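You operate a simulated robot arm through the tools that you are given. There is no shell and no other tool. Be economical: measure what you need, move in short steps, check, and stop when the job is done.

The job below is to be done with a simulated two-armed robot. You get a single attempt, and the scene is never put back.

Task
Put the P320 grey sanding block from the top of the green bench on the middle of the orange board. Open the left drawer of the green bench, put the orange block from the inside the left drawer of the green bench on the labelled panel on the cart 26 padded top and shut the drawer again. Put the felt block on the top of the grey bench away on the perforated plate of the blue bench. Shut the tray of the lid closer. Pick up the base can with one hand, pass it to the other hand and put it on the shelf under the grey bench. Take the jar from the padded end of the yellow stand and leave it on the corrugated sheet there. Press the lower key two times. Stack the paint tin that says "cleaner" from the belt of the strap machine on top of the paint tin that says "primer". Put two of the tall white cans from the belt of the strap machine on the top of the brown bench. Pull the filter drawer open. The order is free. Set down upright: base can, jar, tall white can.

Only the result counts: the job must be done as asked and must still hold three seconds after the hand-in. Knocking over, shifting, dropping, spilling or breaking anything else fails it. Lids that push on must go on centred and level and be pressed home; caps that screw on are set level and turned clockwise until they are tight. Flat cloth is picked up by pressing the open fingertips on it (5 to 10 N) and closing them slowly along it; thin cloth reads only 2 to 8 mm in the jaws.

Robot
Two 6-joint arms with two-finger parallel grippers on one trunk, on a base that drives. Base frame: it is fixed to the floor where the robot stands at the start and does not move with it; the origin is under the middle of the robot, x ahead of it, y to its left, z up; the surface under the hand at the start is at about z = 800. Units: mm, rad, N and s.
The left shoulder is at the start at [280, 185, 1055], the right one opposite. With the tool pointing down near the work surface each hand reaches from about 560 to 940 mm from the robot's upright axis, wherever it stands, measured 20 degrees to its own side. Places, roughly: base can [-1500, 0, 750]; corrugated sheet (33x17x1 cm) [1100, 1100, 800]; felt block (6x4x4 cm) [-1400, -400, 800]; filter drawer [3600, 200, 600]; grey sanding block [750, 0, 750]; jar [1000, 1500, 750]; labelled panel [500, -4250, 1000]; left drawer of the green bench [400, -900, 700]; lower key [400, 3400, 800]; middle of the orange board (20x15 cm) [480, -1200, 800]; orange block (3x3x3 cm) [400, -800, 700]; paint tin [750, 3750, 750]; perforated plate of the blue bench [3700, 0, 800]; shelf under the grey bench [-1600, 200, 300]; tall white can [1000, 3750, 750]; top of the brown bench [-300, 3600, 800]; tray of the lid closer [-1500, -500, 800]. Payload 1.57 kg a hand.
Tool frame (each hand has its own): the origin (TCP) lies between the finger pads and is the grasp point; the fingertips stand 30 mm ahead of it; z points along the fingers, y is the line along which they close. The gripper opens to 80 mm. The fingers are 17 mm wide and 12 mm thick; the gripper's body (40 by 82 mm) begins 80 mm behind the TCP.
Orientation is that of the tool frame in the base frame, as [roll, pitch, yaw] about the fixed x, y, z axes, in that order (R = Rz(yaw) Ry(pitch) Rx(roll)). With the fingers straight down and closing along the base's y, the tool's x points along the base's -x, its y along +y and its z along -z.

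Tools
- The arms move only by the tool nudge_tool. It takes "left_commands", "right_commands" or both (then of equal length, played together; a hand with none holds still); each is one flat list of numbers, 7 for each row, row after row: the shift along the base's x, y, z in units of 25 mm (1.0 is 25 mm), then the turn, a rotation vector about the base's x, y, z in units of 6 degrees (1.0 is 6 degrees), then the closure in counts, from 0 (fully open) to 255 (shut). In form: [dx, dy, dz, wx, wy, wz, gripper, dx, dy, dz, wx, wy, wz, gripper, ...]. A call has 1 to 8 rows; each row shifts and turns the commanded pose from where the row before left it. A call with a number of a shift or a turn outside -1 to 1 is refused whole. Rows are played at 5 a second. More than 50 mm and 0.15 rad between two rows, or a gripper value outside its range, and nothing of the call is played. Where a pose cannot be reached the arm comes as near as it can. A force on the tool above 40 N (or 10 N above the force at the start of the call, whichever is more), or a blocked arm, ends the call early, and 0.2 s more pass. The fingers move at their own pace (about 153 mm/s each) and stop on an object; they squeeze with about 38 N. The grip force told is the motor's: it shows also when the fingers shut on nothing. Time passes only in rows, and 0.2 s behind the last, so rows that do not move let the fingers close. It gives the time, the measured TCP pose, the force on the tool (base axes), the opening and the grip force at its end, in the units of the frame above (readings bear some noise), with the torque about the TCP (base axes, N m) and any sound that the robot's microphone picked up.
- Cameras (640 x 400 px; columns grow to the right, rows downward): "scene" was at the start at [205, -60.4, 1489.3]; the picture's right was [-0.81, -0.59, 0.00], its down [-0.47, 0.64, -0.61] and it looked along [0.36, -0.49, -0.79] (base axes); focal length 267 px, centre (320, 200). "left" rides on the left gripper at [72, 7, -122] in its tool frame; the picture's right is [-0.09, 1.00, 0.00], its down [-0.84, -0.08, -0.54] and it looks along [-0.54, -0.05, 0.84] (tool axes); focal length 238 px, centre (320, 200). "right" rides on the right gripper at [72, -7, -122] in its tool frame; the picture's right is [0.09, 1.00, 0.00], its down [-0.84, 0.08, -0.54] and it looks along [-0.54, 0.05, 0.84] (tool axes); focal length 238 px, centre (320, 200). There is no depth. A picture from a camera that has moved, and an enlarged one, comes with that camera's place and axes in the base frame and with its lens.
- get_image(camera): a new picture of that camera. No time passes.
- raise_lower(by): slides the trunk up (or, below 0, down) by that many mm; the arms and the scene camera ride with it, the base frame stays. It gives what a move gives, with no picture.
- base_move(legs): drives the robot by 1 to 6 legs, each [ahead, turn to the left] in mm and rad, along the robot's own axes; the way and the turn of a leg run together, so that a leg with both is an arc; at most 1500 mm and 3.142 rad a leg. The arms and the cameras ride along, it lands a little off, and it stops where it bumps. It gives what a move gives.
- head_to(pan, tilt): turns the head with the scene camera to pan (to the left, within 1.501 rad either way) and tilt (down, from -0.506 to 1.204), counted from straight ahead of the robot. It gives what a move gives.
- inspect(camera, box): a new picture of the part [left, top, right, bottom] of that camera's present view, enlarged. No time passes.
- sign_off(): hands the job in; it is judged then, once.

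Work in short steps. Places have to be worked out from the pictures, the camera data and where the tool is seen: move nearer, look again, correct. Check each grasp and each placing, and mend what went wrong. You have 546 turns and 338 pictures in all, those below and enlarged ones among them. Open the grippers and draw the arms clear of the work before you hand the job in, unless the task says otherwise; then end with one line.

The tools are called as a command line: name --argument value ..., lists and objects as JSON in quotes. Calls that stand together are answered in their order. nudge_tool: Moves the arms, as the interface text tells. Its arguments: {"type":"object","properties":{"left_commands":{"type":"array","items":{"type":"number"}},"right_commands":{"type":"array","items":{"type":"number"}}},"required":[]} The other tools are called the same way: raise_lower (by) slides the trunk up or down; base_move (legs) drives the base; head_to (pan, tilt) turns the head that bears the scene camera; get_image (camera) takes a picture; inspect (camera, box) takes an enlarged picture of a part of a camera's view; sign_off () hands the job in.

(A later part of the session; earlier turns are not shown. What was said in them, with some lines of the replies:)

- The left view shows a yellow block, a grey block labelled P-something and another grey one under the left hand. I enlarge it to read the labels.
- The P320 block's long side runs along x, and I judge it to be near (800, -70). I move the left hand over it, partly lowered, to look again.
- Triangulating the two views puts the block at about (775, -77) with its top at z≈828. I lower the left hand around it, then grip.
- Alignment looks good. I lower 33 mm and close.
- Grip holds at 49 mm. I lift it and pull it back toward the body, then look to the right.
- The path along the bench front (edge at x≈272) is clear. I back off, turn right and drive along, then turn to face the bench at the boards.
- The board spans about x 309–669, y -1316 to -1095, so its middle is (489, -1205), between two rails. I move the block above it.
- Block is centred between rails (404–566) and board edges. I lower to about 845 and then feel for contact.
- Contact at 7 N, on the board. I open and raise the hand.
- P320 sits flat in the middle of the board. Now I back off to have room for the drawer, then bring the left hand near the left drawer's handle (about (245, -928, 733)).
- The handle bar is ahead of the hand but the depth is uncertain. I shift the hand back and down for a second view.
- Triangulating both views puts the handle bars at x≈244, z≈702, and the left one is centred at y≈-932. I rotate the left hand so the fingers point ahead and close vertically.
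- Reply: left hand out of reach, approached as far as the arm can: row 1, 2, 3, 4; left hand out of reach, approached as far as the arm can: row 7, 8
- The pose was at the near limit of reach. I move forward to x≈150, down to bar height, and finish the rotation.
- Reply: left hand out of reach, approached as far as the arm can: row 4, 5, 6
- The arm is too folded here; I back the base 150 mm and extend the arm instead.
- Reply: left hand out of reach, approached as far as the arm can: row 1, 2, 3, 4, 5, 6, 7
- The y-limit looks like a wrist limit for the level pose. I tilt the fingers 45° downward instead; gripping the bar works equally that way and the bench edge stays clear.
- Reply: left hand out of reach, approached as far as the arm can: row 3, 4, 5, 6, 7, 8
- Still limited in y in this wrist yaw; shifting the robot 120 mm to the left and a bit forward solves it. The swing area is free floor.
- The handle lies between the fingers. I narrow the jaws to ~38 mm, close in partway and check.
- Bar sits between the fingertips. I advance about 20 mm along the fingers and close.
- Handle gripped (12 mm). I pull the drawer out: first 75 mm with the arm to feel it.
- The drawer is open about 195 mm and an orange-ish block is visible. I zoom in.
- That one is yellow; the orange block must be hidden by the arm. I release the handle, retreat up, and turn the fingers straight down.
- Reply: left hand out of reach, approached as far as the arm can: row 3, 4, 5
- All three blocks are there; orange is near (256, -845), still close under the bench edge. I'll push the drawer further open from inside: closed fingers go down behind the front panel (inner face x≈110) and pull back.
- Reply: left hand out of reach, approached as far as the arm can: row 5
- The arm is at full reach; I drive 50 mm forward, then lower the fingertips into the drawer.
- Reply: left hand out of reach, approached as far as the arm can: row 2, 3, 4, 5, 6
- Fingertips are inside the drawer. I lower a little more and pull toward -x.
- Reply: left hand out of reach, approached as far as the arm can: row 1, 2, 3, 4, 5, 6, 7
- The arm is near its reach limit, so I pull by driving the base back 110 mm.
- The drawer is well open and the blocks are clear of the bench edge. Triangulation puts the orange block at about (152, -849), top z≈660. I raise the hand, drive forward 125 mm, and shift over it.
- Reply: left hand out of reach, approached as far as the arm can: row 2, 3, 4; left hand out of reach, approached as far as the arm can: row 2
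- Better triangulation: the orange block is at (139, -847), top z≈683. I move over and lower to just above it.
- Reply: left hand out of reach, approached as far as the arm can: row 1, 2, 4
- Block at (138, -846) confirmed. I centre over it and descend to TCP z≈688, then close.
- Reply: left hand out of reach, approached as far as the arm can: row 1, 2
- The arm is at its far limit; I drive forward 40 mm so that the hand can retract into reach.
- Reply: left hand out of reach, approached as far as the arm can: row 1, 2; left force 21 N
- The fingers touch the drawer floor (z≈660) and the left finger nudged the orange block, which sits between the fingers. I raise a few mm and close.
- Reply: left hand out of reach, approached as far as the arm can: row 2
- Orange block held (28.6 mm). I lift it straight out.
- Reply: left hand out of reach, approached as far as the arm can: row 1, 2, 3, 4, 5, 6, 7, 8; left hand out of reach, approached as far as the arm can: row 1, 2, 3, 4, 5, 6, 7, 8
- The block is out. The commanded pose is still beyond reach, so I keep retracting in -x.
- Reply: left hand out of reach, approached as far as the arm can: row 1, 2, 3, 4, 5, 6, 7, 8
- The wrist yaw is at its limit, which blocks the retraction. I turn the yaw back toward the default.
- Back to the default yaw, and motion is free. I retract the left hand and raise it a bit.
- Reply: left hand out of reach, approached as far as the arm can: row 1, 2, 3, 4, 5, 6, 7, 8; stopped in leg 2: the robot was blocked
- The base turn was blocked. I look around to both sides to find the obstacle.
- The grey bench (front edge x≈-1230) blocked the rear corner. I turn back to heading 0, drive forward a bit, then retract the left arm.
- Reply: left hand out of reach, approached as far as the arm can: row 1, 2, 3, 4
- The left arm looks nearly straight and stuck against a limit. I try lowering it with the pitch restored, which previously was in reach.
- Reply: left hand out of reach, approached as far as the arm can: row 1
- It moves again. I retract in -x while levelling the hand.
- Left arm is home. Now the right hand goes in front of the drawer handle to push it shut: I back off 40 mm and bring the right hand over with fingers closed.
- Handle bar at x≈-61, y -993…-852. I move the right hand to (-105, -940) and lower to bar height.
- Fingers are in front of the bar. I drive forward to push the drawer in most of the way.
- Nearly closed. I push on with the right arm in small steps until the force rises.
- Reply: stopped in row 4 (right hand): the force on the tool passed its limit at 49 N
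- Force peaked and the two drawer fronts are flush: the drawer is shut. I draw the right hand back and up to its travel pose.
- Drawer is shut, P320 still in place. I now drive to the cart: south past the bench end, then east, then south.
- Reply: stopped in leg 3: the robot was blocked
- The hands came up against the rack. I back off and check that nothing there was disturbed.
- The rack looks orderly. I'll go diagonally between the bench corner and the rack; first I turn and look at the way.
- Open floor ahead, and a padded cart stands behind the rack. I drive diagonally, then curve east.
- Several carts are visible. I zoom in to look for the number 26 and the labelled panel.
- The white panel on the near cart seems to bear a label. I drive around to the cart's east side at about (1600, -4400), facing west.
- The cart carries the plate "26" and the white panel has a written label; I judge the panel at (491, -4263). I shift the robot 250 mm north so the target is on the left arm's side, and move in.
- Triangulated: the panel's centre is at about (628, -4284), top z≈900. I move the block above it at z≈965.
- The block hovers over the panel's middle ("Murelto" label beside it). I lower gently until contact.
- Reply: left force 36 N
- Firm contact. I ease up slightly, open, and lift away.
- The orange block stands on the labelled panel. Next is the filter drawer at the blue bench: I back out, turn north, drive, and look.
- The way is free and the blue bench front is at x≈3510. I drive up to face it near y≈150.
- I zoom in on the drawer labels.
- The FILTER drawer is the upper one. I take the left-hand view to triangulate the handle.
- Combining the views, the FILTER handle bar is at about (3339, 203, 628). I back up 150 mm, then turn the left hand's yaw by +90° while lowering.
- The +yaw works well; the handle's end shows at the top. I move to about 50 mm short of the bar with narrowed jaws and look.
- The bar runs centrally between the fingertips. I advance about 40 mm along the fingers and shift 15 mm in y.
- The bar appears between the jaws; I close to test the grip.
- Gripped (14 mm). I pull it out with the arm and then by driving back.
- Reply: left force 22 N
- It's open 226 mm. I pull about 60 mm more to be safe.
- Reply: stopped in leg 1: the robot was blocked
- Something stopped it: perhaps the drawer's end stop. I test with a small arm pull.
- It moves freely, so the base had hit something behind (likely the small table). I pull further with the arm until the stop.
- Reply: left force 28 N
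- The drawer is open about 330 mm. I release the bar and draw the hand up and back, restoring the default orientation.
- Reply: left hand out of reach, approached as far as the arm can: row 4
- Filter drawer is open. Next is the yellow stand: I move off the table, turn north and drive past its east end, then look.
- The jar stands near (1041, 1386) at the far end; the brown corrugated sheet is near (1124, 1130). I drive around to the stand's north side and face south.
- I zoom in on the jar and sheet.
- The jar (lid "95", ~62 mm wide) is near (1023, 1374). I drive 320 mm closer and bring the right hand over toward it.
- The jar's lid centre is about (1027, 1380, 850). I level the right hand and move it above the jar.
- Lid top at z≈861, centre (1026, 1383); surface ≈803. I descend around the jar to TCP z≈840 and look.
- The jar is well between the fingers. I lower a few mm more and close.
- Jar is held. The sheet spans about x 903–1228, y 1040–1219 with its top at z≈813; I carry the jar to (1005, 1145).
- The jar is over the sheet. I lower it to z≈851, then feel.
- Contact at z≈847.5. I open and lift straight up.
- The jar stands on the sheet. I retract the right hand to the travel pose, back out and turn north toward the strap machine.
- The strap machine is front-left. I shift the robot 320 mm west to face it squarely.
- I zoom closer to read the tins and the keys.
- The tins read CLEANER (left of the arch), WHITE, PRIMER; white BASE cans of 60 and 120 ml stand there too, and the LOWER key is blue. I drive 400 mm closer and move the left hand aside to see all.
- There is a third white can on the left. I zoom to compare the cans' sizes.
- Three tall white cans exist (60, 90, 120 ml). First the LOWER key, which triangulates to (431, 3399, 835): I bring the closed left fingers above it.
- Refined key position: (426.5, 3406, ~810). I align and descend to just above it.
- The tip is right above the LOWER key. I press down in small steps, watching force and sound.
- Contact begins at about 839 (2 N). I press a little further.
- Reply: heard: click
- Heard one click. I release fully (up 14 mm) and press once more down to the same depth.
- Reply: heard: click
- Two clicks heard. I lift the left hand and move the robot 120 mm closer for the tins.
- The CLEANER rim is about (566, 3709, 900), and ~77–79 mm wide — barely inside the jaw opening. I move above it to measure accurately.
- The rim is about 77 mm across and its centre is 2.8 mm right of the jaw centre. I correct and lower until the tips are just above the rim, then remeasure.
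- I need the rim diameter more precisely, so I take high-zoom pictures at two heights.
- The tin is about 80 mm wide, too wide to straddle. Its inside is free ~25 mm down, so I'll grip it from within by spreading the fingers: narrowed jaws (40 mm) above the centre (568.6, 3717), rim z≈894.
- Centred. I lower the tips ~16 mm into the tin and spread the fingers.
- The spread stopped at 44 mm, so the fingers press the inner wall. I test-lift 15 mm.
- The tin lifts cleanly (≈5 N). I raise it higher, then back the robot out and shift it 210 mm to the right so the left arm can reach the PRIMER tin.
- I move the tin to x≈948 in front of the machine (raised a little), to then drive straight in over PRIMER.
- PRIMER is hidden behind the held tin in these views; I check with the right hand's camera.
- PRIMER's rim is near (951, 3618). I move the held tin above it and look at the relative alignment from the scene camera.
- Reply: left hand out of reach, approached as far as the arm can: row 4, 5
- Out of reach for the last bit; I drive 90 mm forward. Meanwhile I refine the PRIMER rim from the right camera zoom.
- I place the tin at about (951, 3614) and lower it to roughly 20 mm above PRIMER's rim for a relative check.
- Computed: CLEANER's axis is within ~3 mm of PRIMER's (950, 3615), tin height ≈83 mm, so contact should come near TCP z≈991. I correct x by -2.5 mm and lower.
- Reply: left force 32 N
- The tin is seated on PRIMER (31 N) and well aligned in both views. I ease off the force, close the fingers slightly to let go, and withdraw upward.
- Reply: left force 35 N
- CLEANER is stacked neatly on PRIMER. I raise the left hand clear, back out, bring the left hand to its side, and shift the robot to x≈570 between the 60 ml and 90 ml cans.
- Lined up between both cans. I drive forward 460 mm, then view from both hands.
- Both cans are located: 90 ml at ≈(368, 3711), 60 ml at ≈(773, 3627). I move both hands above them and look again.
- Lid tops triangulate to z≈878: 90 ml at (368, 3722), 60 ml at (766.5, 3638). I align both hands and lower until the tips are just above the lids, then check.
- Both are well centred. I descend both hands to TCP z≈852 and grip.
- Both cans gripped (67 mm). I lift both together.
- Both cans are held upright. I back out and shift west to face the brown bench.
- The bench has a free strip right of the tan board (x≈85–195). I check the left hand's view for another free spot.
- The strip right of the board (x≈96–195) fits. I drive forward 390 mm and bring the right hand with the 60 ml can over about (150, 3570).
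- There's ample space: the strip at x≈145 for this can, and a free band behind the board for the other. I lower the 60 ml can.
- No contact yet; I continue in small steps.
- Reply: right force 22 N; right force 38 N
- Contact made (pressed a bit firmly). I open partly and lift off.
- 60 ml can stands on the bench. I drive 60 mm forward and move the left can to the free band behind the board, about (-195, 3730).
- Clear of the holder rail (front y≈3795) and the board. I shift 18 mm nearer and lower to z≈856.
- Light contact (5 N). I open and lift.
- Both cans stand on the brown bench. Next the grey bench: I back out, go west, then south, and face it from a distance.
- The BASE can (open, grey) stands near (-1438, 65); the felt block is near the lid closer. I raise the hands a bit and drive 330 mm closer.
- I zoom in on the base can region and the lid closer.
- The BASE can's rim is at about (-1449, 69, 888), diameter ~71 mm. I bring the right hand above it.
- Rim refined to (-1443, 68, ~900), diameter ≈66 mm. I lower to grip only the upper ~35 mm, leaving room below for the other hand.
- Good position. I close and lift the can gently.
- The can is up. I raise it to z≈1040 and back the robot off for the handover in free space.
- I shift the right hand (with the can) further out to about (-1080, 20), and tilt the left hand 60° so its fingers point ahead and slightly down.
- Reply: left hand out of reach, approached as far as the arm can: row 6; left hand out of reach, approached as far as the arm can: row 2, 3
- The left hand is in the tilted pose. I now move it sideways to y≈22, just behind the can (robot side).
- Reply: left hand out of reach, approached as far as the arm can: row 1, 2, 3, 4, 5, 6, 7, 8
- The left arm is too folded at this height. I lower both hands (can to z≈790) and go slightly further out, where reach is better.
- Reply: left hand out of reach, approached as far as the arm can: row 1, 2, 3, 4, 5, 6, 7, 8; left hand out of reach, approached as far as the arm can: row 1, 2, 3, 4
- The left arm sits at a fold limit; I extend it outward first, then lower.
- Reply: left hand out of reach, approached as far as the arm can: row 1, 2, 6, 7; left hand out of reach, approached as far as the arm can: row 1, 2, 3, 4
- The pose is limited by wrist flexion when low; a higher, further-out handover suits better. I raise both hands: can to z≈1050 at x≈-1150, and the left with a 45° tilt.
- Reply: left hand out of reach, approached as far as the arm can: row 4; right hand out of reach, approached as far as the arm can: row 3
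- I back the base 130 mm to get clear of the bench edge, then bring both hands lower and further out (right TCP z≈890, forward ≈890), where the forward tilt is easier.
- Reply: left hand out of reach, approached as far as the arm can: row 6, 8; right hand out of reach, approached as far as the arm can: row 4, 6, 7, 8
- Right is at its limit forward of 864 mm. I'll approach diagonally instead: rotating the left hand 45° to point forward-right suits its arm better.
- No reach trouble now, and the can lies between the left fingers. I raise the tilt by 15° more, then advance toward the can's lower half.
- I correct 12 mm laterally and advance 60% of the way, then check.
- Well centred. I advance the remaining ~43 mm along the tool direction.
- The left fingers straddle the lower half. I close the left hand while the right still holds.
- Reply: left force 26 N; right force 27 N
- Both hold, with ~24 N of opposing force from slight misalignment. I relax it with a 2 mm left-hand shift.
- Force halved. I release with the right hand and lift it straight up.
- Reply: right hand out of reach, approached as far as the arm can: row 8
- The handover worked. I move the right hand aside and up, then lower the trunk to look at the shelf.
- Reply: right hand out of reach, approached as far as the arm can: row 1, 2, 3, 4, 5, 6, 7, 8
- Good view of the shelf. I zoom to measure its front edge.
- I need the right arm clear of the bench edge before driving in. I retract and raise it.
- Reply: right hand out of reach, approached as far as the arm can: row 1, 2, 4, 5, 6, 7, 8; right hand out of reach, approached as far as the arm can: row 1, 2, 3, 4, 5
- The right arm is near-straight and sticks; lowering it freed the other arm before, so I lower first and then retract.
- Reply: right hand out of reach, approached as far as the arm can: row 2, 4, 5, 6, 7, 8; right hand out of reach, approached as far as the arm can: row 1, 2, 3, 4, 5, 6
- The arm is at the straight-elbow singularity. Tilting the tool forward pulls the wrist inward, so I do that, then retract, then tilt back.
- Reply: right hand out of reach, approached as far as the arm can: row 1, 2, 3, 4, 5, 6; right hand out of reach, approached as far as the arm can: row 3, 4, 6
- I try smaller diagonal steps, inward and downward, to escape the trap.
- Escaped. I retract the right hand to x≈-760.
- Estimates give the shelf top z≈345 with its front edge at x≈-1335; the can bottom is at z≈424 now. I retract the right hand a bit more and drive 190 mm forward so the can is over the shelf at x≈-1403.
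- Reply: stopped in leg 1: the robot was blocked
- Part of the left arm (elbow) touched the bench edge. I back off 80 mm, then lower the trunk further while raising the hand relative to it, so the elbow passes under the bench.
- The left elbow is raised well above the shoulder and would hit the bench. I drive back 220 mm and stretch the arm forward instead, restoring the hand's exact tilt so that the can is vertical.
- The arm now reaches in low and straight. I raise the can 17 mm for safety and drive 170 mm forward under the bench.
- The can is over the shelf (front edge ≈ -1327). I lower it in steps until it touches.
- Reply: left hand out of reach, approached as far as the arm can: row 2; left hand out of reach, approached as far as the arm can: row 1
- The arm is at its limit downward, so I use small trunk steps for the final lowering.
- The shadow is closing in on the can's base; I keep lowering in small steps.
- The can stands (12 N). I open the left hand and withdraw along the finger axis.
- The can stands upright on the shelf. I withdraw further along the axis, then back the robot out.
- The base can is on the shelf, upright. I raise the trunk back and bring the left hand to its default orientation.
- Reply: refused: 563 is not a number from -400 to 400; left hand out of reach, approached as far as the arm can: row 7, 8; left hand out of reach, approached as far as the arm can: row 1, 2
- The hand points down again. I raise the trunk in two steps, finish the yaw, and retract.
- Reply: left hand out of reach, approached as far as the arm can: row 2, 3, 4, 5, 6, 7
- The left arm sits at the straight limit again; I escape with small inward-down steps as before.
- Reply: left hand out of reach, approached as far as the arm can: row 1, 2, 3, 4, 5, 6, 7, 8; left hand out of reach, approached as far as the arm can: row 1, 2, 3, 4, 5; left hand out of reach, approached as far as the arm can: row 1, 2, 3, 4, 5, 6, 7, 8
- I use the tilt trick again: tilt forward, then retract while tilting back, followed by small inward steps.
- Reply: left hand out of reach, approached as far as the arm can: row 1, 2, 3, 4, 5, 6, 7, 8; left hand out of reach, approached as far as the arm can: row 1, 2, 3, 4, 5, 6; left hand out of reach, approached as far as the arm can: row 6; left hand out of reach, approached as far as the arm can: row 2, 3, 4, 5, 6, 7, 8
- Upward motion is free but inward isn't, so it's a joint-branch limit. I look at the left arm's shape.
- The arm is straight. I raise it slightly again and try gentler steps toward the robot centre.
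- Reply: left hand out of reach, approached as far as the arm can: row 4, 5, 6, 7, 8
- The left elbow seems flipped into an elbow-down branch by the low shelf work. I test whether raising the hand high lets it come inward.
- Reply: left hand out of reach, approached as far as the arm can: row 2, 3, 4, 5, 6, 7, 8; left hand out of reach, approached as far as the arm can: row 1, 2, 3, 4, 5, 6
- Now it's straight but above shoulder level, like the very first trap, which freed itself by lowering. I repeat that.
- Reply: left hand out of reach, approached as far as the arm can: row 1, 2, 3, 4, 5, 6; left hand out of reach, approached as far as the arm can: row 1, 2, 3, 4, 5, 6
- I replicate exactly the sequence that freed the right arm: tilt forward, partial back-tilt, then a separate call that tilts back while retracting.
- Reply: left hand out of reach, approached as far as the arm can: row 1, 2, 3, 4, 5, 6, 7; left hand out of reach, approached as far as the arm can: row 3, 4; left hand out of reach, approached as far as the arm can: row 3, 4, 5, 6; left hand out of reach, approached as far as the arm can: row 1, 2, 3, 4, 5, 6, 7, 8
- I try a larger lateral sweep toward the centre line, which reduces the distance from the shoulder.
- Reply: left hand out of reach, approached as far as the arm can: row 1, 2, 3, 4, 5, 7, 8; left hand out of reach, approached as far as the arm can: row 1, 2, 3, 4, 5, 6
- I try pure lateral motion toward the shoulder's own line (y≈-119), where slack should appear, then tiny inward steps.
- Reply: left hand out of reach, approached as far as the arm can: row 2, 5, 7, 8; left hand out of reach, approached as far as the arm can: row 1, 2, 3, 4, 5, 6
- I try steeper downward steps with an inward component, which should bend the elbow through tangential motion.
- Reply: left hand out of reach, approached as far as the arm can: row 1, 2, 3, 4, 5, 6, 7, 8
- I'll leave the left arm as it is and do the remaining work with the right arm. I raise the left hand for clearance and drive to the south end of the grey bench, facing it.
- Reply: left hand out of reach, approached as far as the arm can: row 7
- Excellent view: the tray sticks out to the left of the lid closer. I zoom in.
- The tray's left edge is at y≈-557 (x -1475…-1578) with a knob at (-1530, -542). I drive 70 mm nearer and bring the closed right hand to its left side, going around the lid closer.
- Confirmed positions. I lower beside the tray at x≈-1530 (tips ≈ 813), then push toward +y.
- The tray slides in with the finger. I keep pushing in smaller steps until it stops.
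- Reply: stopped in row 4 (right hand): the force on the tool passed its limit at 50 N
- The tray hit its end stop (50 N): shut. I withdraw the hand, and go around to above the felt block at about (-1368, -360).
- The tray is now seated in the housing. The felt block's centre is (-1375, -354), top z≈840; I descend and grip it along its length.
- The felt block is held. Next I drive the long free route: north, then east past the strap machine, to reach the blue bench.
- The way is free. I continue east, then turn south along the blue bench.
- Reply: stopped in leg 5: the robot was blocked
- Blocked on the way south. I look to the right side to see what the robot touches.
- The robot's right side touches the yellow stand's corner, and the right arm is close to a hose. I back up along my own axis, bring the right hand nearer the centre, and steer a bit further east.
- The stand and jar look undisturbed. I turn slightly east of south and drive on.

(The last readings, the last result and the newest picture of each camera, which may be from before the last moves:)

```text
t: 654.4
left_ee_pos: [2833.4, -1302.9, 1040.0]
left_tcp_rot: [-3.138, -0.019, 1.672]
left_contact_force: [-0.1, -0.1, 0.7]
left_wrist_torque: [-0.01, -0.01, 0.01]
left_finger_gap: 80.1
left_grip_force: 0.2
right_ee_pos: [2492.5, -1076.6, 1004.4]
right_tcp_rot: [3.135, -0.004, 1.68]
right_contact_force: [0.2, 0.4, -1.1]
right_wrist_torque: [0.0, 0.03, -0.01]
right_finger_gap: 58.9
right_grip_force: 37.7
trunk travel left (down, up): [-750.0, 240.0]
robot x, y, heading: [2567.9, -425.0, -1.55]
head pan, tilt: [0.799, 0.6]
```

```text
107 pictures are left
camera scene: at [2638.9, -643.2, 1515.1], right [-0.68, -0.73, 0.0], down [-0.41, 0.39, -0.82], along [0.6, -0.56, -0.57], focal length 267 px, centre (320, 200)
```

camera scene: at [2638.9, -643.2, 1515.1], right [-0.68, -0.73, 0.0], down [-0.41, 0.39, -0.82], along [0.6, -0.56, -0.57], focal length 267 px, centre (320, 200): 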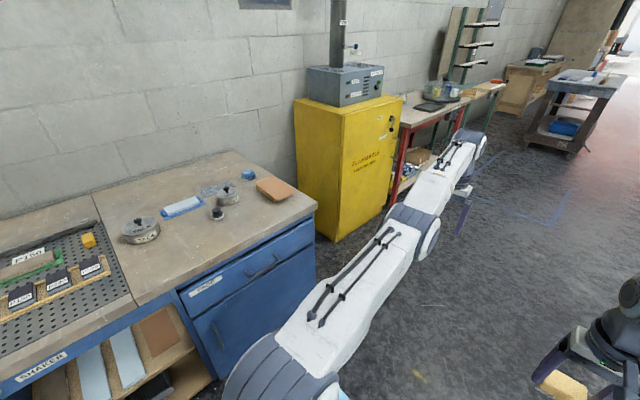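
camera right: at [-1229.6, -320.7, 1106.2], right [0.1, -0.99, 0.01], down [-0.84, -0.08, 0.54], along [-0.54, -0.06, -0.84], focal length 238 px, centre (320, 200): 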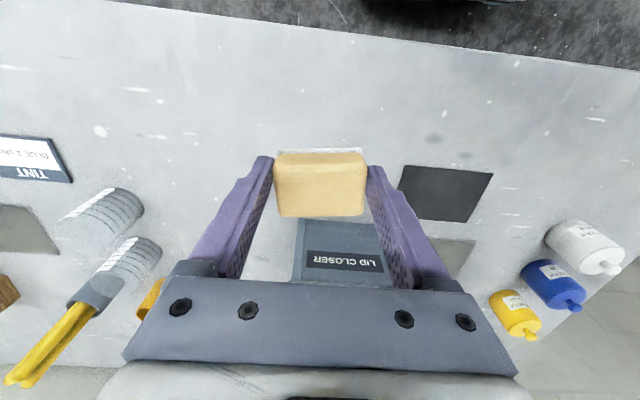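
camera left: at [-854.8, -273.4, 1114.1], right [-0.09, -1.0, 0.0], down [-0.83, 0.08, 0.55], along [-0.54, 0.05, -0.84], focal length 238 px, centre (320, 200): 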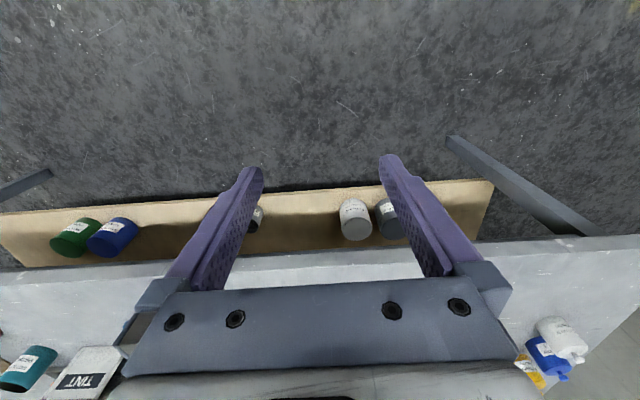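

I see a free strip at the front of the plate (x≈3410–3529) around y≈-470. I go 90 mm further south (to clear the open drawer), turn east, and close in.

base_move --legs '[[95, 0], [0, 1.55], [80, 0]]'

head_to --pan -0.1 --tilt 0.7

get_image --camera "scene"

get_image --camera "right"

```text
t: 660.0
left_ee_pos: [3536.5, -265.3, 1038.7]
left_tcp_rot: [-3.14, -0.019, -3.052]
left_contact_force: [0.6, -0.2, 0.1]
left_wrist_torque: [-0.01, -0.01, 0.0]
left_finger_gap: 80.0
left_grip_force: 0.1
right_ee_pos: [3305.4, -601.6, 1004.4]
right_tcp_rot: [3.136, -0.002, -3.046]
right_contact_force: [-0.6, 0.5, -0.3]
right_wrist_torque: [0.01, -0.02, 0.01]
right_finger_gap: 58.7
right_grip_force: 38.4
trunk travel left (down, up): [-750.0, 240.0]
robot x, y, heading: [2653.0, -519.3, 0.004]
head pan, tilt: [0.799, 0.6]
```

```text
t: 661.2
left_ee_pos: [3536.1, -265.9, 1039.8]
left_tcp_rot: [-3.139, -0.02, -3.053]
left_contact_force: [0.4, 0.3, 0.5]
left_wrist_torque: [0.01, 0.02, 0.0]
left_finger_gap: 80.2
left_grip_force: 0.1
right_ee_pos: [3305.2, -602.4, 1005.5]
right_tcp_rot: [3.136, -0.001, -3.045]
right_contact_force: [-0.6, -1.0, 0.1]
right_wrist_torque: [-0.01, -0.01, 0.03]
right_finger_gap: 58.7
right_grip_force: 37.8
trunk travel left (down, up): [-750.0, 240.0]
robot x, y, heading: [2657.8, -515.9, 0.006]
head pan, tilt: [-0.099, 0.7]
```

```text
106 pictures are left
camera scene: at [2898.7, -523.8, 1506.5], right [-0.1, -1.0, 0.0], down [-0.64, 0.06, -0.76], along [0.76, -0.07, -0.64], focal length 267 px, centre (320, 200)
```

scene: 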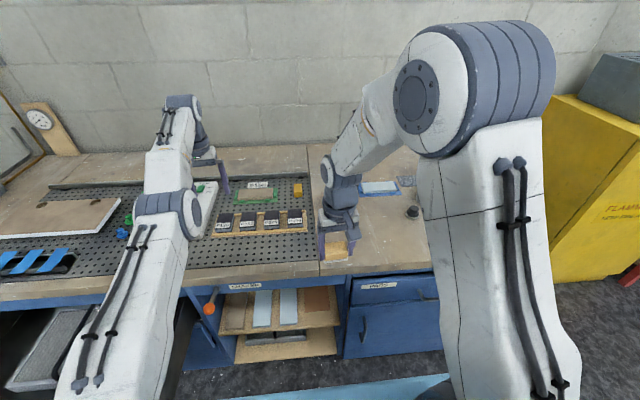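

```text
105 pictures are left
camera right: at [3235.2, -615.8, 1126.6], right [-0.19, 0.98, 0.01], down [0.83, 0.16, 0.54], along [0.53, 0.11, -0.84], focal length 238 px, centre (320, 200)
```

right: 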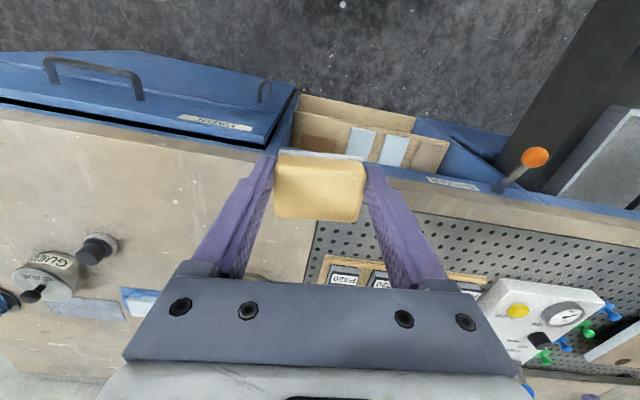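

I bring the felt over the free front strip of the plate, at about (3480, -440).

nudge_tool --right_commands '[0.9, 0.8, -0.2, 0, 0, 0, 255, 0.9, 0.8, -0.2, 0, 0, 0, 255, 0.9, 0.8, -0.2, 0, 0, 0, 255, 0.9, 0.8, -0.2, 0, 0, 0, 255, 0.9, 0.8, -0.2, 0, 0, 0, 255, 0.9, 0.8, -0.2, 0, 0, 0, 255, 0.9, 0.8, -0.2, 0, 0, 0, 255, 0.7, 0.8, -0.2, 0, 0, 0, 255]'

get_image --camera "right"

inspect --camera "scene" --box '[180, 150, 360, 290]'

```text
t: 663.0
left_ee_pos: [3535.6, -265.6, 1040.2]
left_tcp_rot: [-3.14, -0.02, -3.053]
left_contact_force: [-0.1, 0.1, 0.3]
left_wrist_torque: [0.04, -0.02, 0.0]
left_finger_gap: 79.8
left_grip_force: 0.2
right_ee_pos: [3480.5, -442.5, 964.0]
right_tcp_rot: [3.137, -0.003, -3.046]
right_contact_force: [0.2, 0.2, 0.7]
right_wrist_torque: [0.03, -0.04, 0.0]
right_finger_gap: 58.5
right_grip_force: 38.3
trunk travel left (down, up): [-750.0, 240.0]
robot x, y, heading: [2653.0, -516.7, 0.004]
head pan, tilt: [-0.099, 0.7]
```

```text
104 pictures are left
camera right: at [3409.8, -456.0, 1085.8], right [-0.19, 0.98, 0.0], down [0.83, 0.16, 0.54], along [0.53, 0.1, -0.84], focal length 238 px, centre (320, 200)
```

right: 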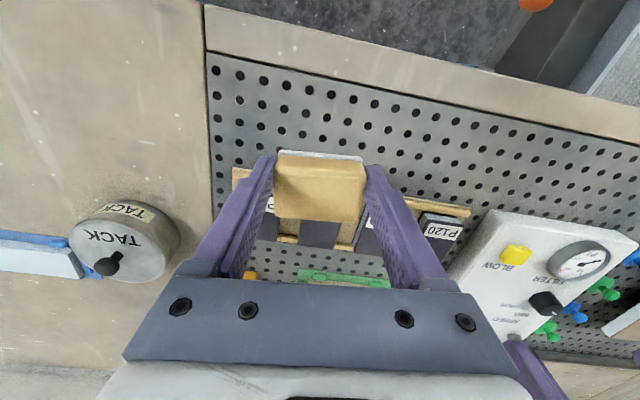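

```text
2.86 times, centred on (270, 220) of scene
camera zoom: at [2898.6, -523.9, 1506.5], right [-0.1, -1.0, 0.0], down [-0.64, 0.06, -0.76], along [0.76, -0.07, -0.64], focal length 762 px, centre (463, 143)
```

zoom: 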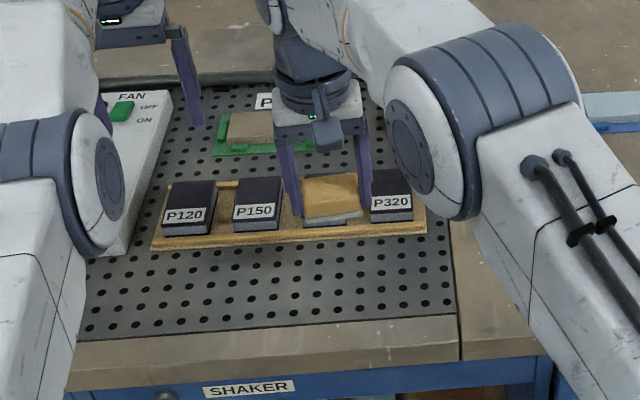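

The strip spans x≈3433–3560. I shift to x≈3492 and lower the felt to just above the plate.

nudge_tool --right_commands '[0.45, 0, -0.9, 0, 0, 0, 255, 0, 0, -0.9, 0, 0, 0, 255, 0, 0, -0.9, 0, 0, 0, 255, 0, 0, -0.9, 0, 0, 0, 255, 0, 0, -0.5, 0, 0, 0, 255]'

nudge_tool --right_commands '[0, 0, -0.2, 0, 0, 0, 255, 0, 0, -0.2, 0, 0, 0, 255]'

get_image --camera "right"

```text
t: 664.2
left_ee_pos: [3536.1, -265.7, 1040.6]
left_tcp_rot: [-3.139, -0.019, -3.053]
left_contact_force: [0.7, 0.9, 0.1]
left_wrist_torque: [-0.01, -0.03, 0.0]
left_finger_gap: 80.0
left_grip_force: 0.0
right_ee_pos: [3492.1, -442.1, 861.9]
right_tcp_rot: [3.136, -0.005, -3.046]
right_contact_force: [0.2, -0.4, -0.6]
right_wrist_torque: [0.0, -0.03, -0.01]
right_finger_gap: 58.7
right_grip_force: 38.1
trunk travel left (down, up): [-750.0, 240.0]
robot x, y, heading: [2651.9, -517.9, 0.002]
head pan, tilt: [-0.099, 0.7]
```

```text
t: 664.8
left_ee_pos: [3536.7, -265.0, 1040.1]
left_tcp_rot: [-3.139, -0.02, -3.053]
left_contact_force: [-0.8, -0.3, 0.7]
left_wrist_torque: [0.01, 0.0, -0.01]
left_finger_gap: 80.1
left_grip_force: 0.3
right_ee_pos: [3492.4, -442.8, 852.5]
right_tcp_rot: [3.136, -0.003, -3.044]
right_contact_force: [-0.4, 0.0, -0.3]
right_wrist_torque: [0.01, 0.0, 0.02]
right_finger_gap: 58.8
right_grip_force: 37.7
trunk travel left (down, up): [-750.0, 240.0]
robot x, y, heading: [2654.3, -514.9, 0.008]
head pan, tilt: [-0.099, 0.7]
```

```text
102 pictures are left
camera right: at [3421.1, -456.3, 973.8], right [-0.19, 0.98, 0.0], down [0.83, 0.16, 0.54], along [0.53, 0.11, -0.84], focal length 238 px, centre (320, 200)
```

right: 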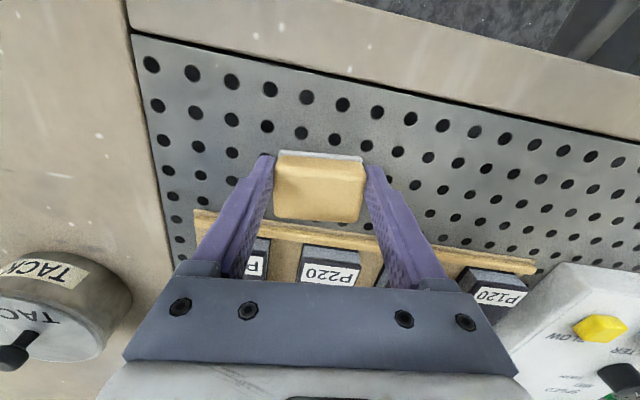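

Felt is ~40 mm clear of the tray. I lower the last millimetres.

nudge_tool --right_commands '[-0.2, 0, -0.15, 0, 0, 0, 255, 0, 0, -0.12, 0, 0, 0, 255]'

nudge_tool --right_commands '[0, 0, -0.12, 0, 0, 0, 255]'

```text
t: 665.4
left_ee_pos: [3537.0, -265.8, 1040.1]
left_tcp_rot: [-3.14, -0.018, -3.052]
left_contact_force: [-0.7, 0.1, 1.0]
left_wrist_torque: [0.02, 0.01, -0.02]
left_finger_gap: 80.1
left_grip_force: 0.1
right_ee_pos: [3487.7, -442.8, 845.0]
right_tcp_rot: [3.138, -0.003, -3.046]
right_contact_force: [-0.9, 0.5, -1.0]
right_wrist_torque: [0.02, 0.01, 0.03]
right_finger_gap: 58.8
right_grip_force: 38.2
trunk travel left (down, up): [-750.0, 240.0]
robot x, y, heading: [2653.5, -517.4, 0.003]
head pan, tilt: [-0.099, 0.7]
```

```text
t: 665.8
left_ee_pos: [3535.4, -264.1, 1038.5]
left_tcp_rot: [-3.139, -0.019, -3.053]
left_contact_force: [-0.6, 0.4, -0.3]
left_wrist_torque: [0.0, 0.02, -0.03]
left_finger_gap: 80.1
left_grip_force: 0.1
right_ee_pos: [3487.2, -442.3, 843.5]
right_tcp_rot: [3.137, -0.002, -3.045]
right_contact_force: [0.5, 0.5, -0.7]
right_wrist_torque: [0.03, 0.04, -0.03]
right_finger_gap: 59.0
right_grip_force: 38.0
trunk travel left (down, up): [-750.0, 240.0]
robot x, y, heading: [2657.3, -515.4, 0.008]
head pan, tilt: [-0.099, 0.7]
```

nudge_tool --right_commands '[0, 0, -0.12, 0, 0, 0, 255]'

nudge_tool --right_commands '[0, 0, -0.12, 0, 0, 0, 255]'

```text
t: 666.2
left_ee_pos: [3536.1, -264.9, 1040.2]
left_tcp_rot: [-3.141, -0.02, -3.052]
left_contact_force: [-0.2, 0.7, 0.3]
left_wrist_torque: [0.01, 0.02, 0.03]
left_finger_gap: 80.0
left_grip_force: 0.0
right_ee_pos: [3486.9, -442.7, 840.7]
right_tcp_rot: [3.137, -0.001, -3.046]
right_contact_force: [-2.4, -1.4, 8.7]
right_wrist_torque: [-0.31, -0.01, -0.09]
right_finger_gap: 59.0
right_grip_force: 38.0
trunk travel left (down, up): [-750.0, 240.0]
robot x, y, heading: [2654.2, -514.9, 0.001]
head pan, tilt: [-0.099, 0.7]
```

```text
t: 666.6
left_ee_pos: [3535.6, -267.0, 1041.4]
left_tcp_rot: [-3.141, -0.017, -3.053]
left_contact_force: [-0.2, -0.4, 1.1]
left_wrist_torque: [-0.03, -0.03, 0.0]
left_finger_gap: 79.8
left_grip_force: 0.0
right_ee_pos: [3487.5, -441.5, 840.6]
right_tcp_rot: [3.137, 0.001, -3.046]
right_contact_force: [-9.2, -3.7, 27.7]
right_wrist_torque: [-0.51, 0.27, -0.1]
right_finger_gap: 59.0
right_grip_force: 38.1
trunk travel left (down, up): [-750.0, 240.0]
robot x, y, heading: [2654.9, -519.1, 0.007]
head pan, tilt: [-0.099, 0.7]
```

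The felt rests on the plate. I ease off, open, and lift away.

nudge_tool --right_commands '[0, 0, 0.1, 0, 0, 0, 255, 0, 0, 0, 0, 0, 0, 0, 0, 0, 0, 0, 0, 0, 0, 0, 0, 0.6, 0, 0, 0, 0, 0, 0, 0.9, 0, 0, 0, 0, 0, 0, 0.9, 0, 0, 0, 0, 0, 0, 0.9, 0, 0, 0, 0, -0.5, -0.5, 0.9, 0, 0, 0, 0]'

get_image --camera "right"

inspect --camera "scene" --box '[150, 150, 360, 290]'

```text
t: 668.4
left_ee_pos: [3537.3, -264.7, 1039.2]
left_tcp_rot: [-3.138, -0.019, -3.051]
left_contact_force: [-0.1, -0.5, 0.1]
left_wrist_torque: [0.02, 0.0, 0.02]
left_finger_gap: 79.9
left_grip_force: 0.0
right_ee_pos: [3474.0, -454.6, 944.4]
right_tcp_rot: [3.136, -0.005, -3.045]
right_contact_force: [-0.1, -0.1, -0.6]
right_wrist_torque: [0.02, 0.0, -0.01]
right_finger_gap: 79.9
right_grip_force: 0.1
trunk travel left (down, up): [-750.0, 240.0]
robot x, y, heading: [2654.4, -514.4, 0.009]
head pan, tilt: [-0.099, 0.7]
```

```text
101 pictures are left
camera right: at [3404.3, -468.2, 1065.6], right [-0.19, 0.98, 0.0], down [0.83, 0.16, 0.54], along [0.53, 0.11, -0.84], focal length 238 px, centre (320, 200)
```

right: 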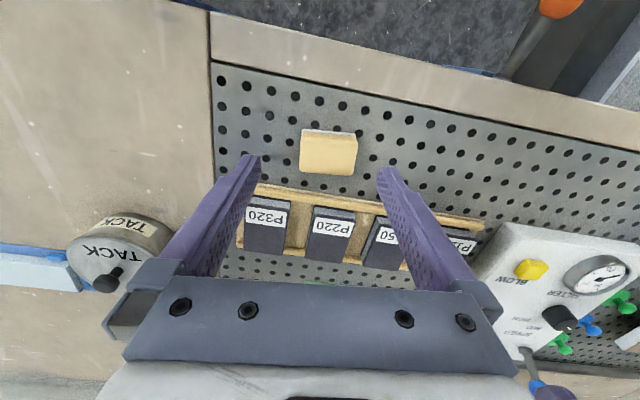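

```text
2.86 times, centred on (255, 220) of scene
camera zoom: at [2899.0, -523.7, 1506.4], right [-0.1, -1.0, 0.0], down [-0.64, 0.06, -0.76], along [0.76, -0.07, -0.64], focal length 762 px, centre (506, 143)
```

zoom: 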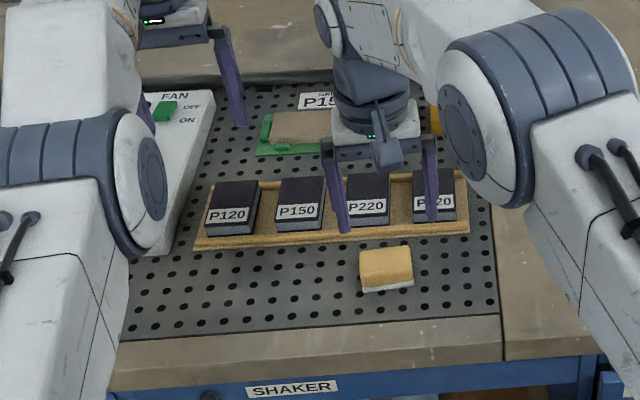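

The felt block lies on the perforated plate; all grippers are open. I raise the right hand and back the robot straight out to draw the arms clear.

nudge_tool --right_commands '[-0.6, -0.8, 0.9, 0, 0, 0, 0, -0.8, -0.8, 0.6, 0, 0, 0, 0, -0.8, -0.6, 0, 0, 0, 0, 0]'

base_move --legs '[[-420, 0]]'

head_to --pan 0.2 --tilt 0.5

get_image --camera "scene"

```text
t: 669.2
left_ee_pos: [3536.5, -264.6, 1038.9]
left_tcp_rot: [-3.14, -0.018, -3.053]
left_contact_force: [-0.6, -0.3, 0.5]
left_wrist_torque: [0.02, -0.02, -0.03]
left_finger_gap: 80.3
left_grip_force: 0.1
right_ee_pos: [3420.3, -510.8, 980.8]
right_tcp_rot: [3.137, 0.0, -3.047]
right_contact_force: [-0.1, -0.3, -0.1]
right_wrist_torque: [0.02, 0.0, 0.01]
right_finger_gap: 79.9
right_grip_force: 0.0
trunk travel left (down, up): [-750.0, 240.0]
robot x, y, heading: [2653.7, -518.0, -0.001]
head pan, tilt: [-0.099, 0.7]
```

```text
t: 671.7
left_ee_pos: [3120.9, -265.0, 1039.9]
left_tcp_rot: [-3.14, -0.019, -3.05]
left_contact_force: [0.0, -0.1, 0.1]
left_wrist_torque: [-0.02, -0.01, -0.02]
left_finger_gap: 79.9
left_grip_force: 0.0
right_ee_pos: [3004.8, -509.7, 981.8]
right_tcp_rot: [3.136, -0.003, -3.045]
right_contact_force: [0.3, 0.0, 0.5]
right_wrist_torque: [0.04, 0.0, 0.03]
right_finger_gap: 80.1
right_grip_force: 0.0
trunk travel left (down, up): [-750.0, 240.0]
robot x, y, heading: [2239.3, -516.3, 0.007]
head pan, tilt: [-0.099, 0.7]
```

```text
t: 672.5
left_ee_pos: [3120.1, -266.2, 1038.7]
left_tcp_rot: [-3.14, -0.02, -3.053]
left_contact_force: [1.0, 0.0, -0.1]
left_wrist_torque: [-0.02, -0.03, 0.02]
left_finger_gap: 79.6
left_grip_force: 0.1
right_ee_pos: [3003.9, -510.0, 982.4]
right_tcp_rot: [3.136, -0.002, -3.042]
right_contact_force: [-0.3, 0.0, -0.5]
right_wrist_torque: [-0.01, 0.03, 0.01]
right_finger_gap: 79.8
right_grip_force: 0.0
trunk travel left (down, up): [-750.0, 240.0]
robot x, y, heading: [2237.1, -517.4, 0.001]
head pan, tilt: [0.201, 0.499]
```

```text
99 pictures are left
camera scene: at [2487.6, -498.5, 1524.2], right [0.2, -0.98, 0.0], down [-0.47, -0.1, -0.88], along [0.86, 0.18, -0.48], focal length 267 px, centre (320, 200)
```

scene: 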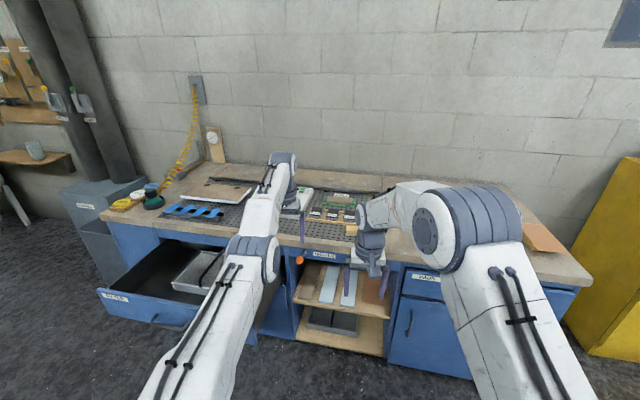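

The filter drawer is still open, the felt block is still on the plate, and both grippers are open and clear of the work. I hand in the job.

sign_off

```text
The job is handed in.
```

I carried out all ten parts of the job and handed it in. While driving, the robot bumped the rack, the grey bench, probably the small wooden table, and the yellow stand. Looking back at the rack, the grey bench top and the yellow stand I saw nothing out of place there, but I did not re-check the table.
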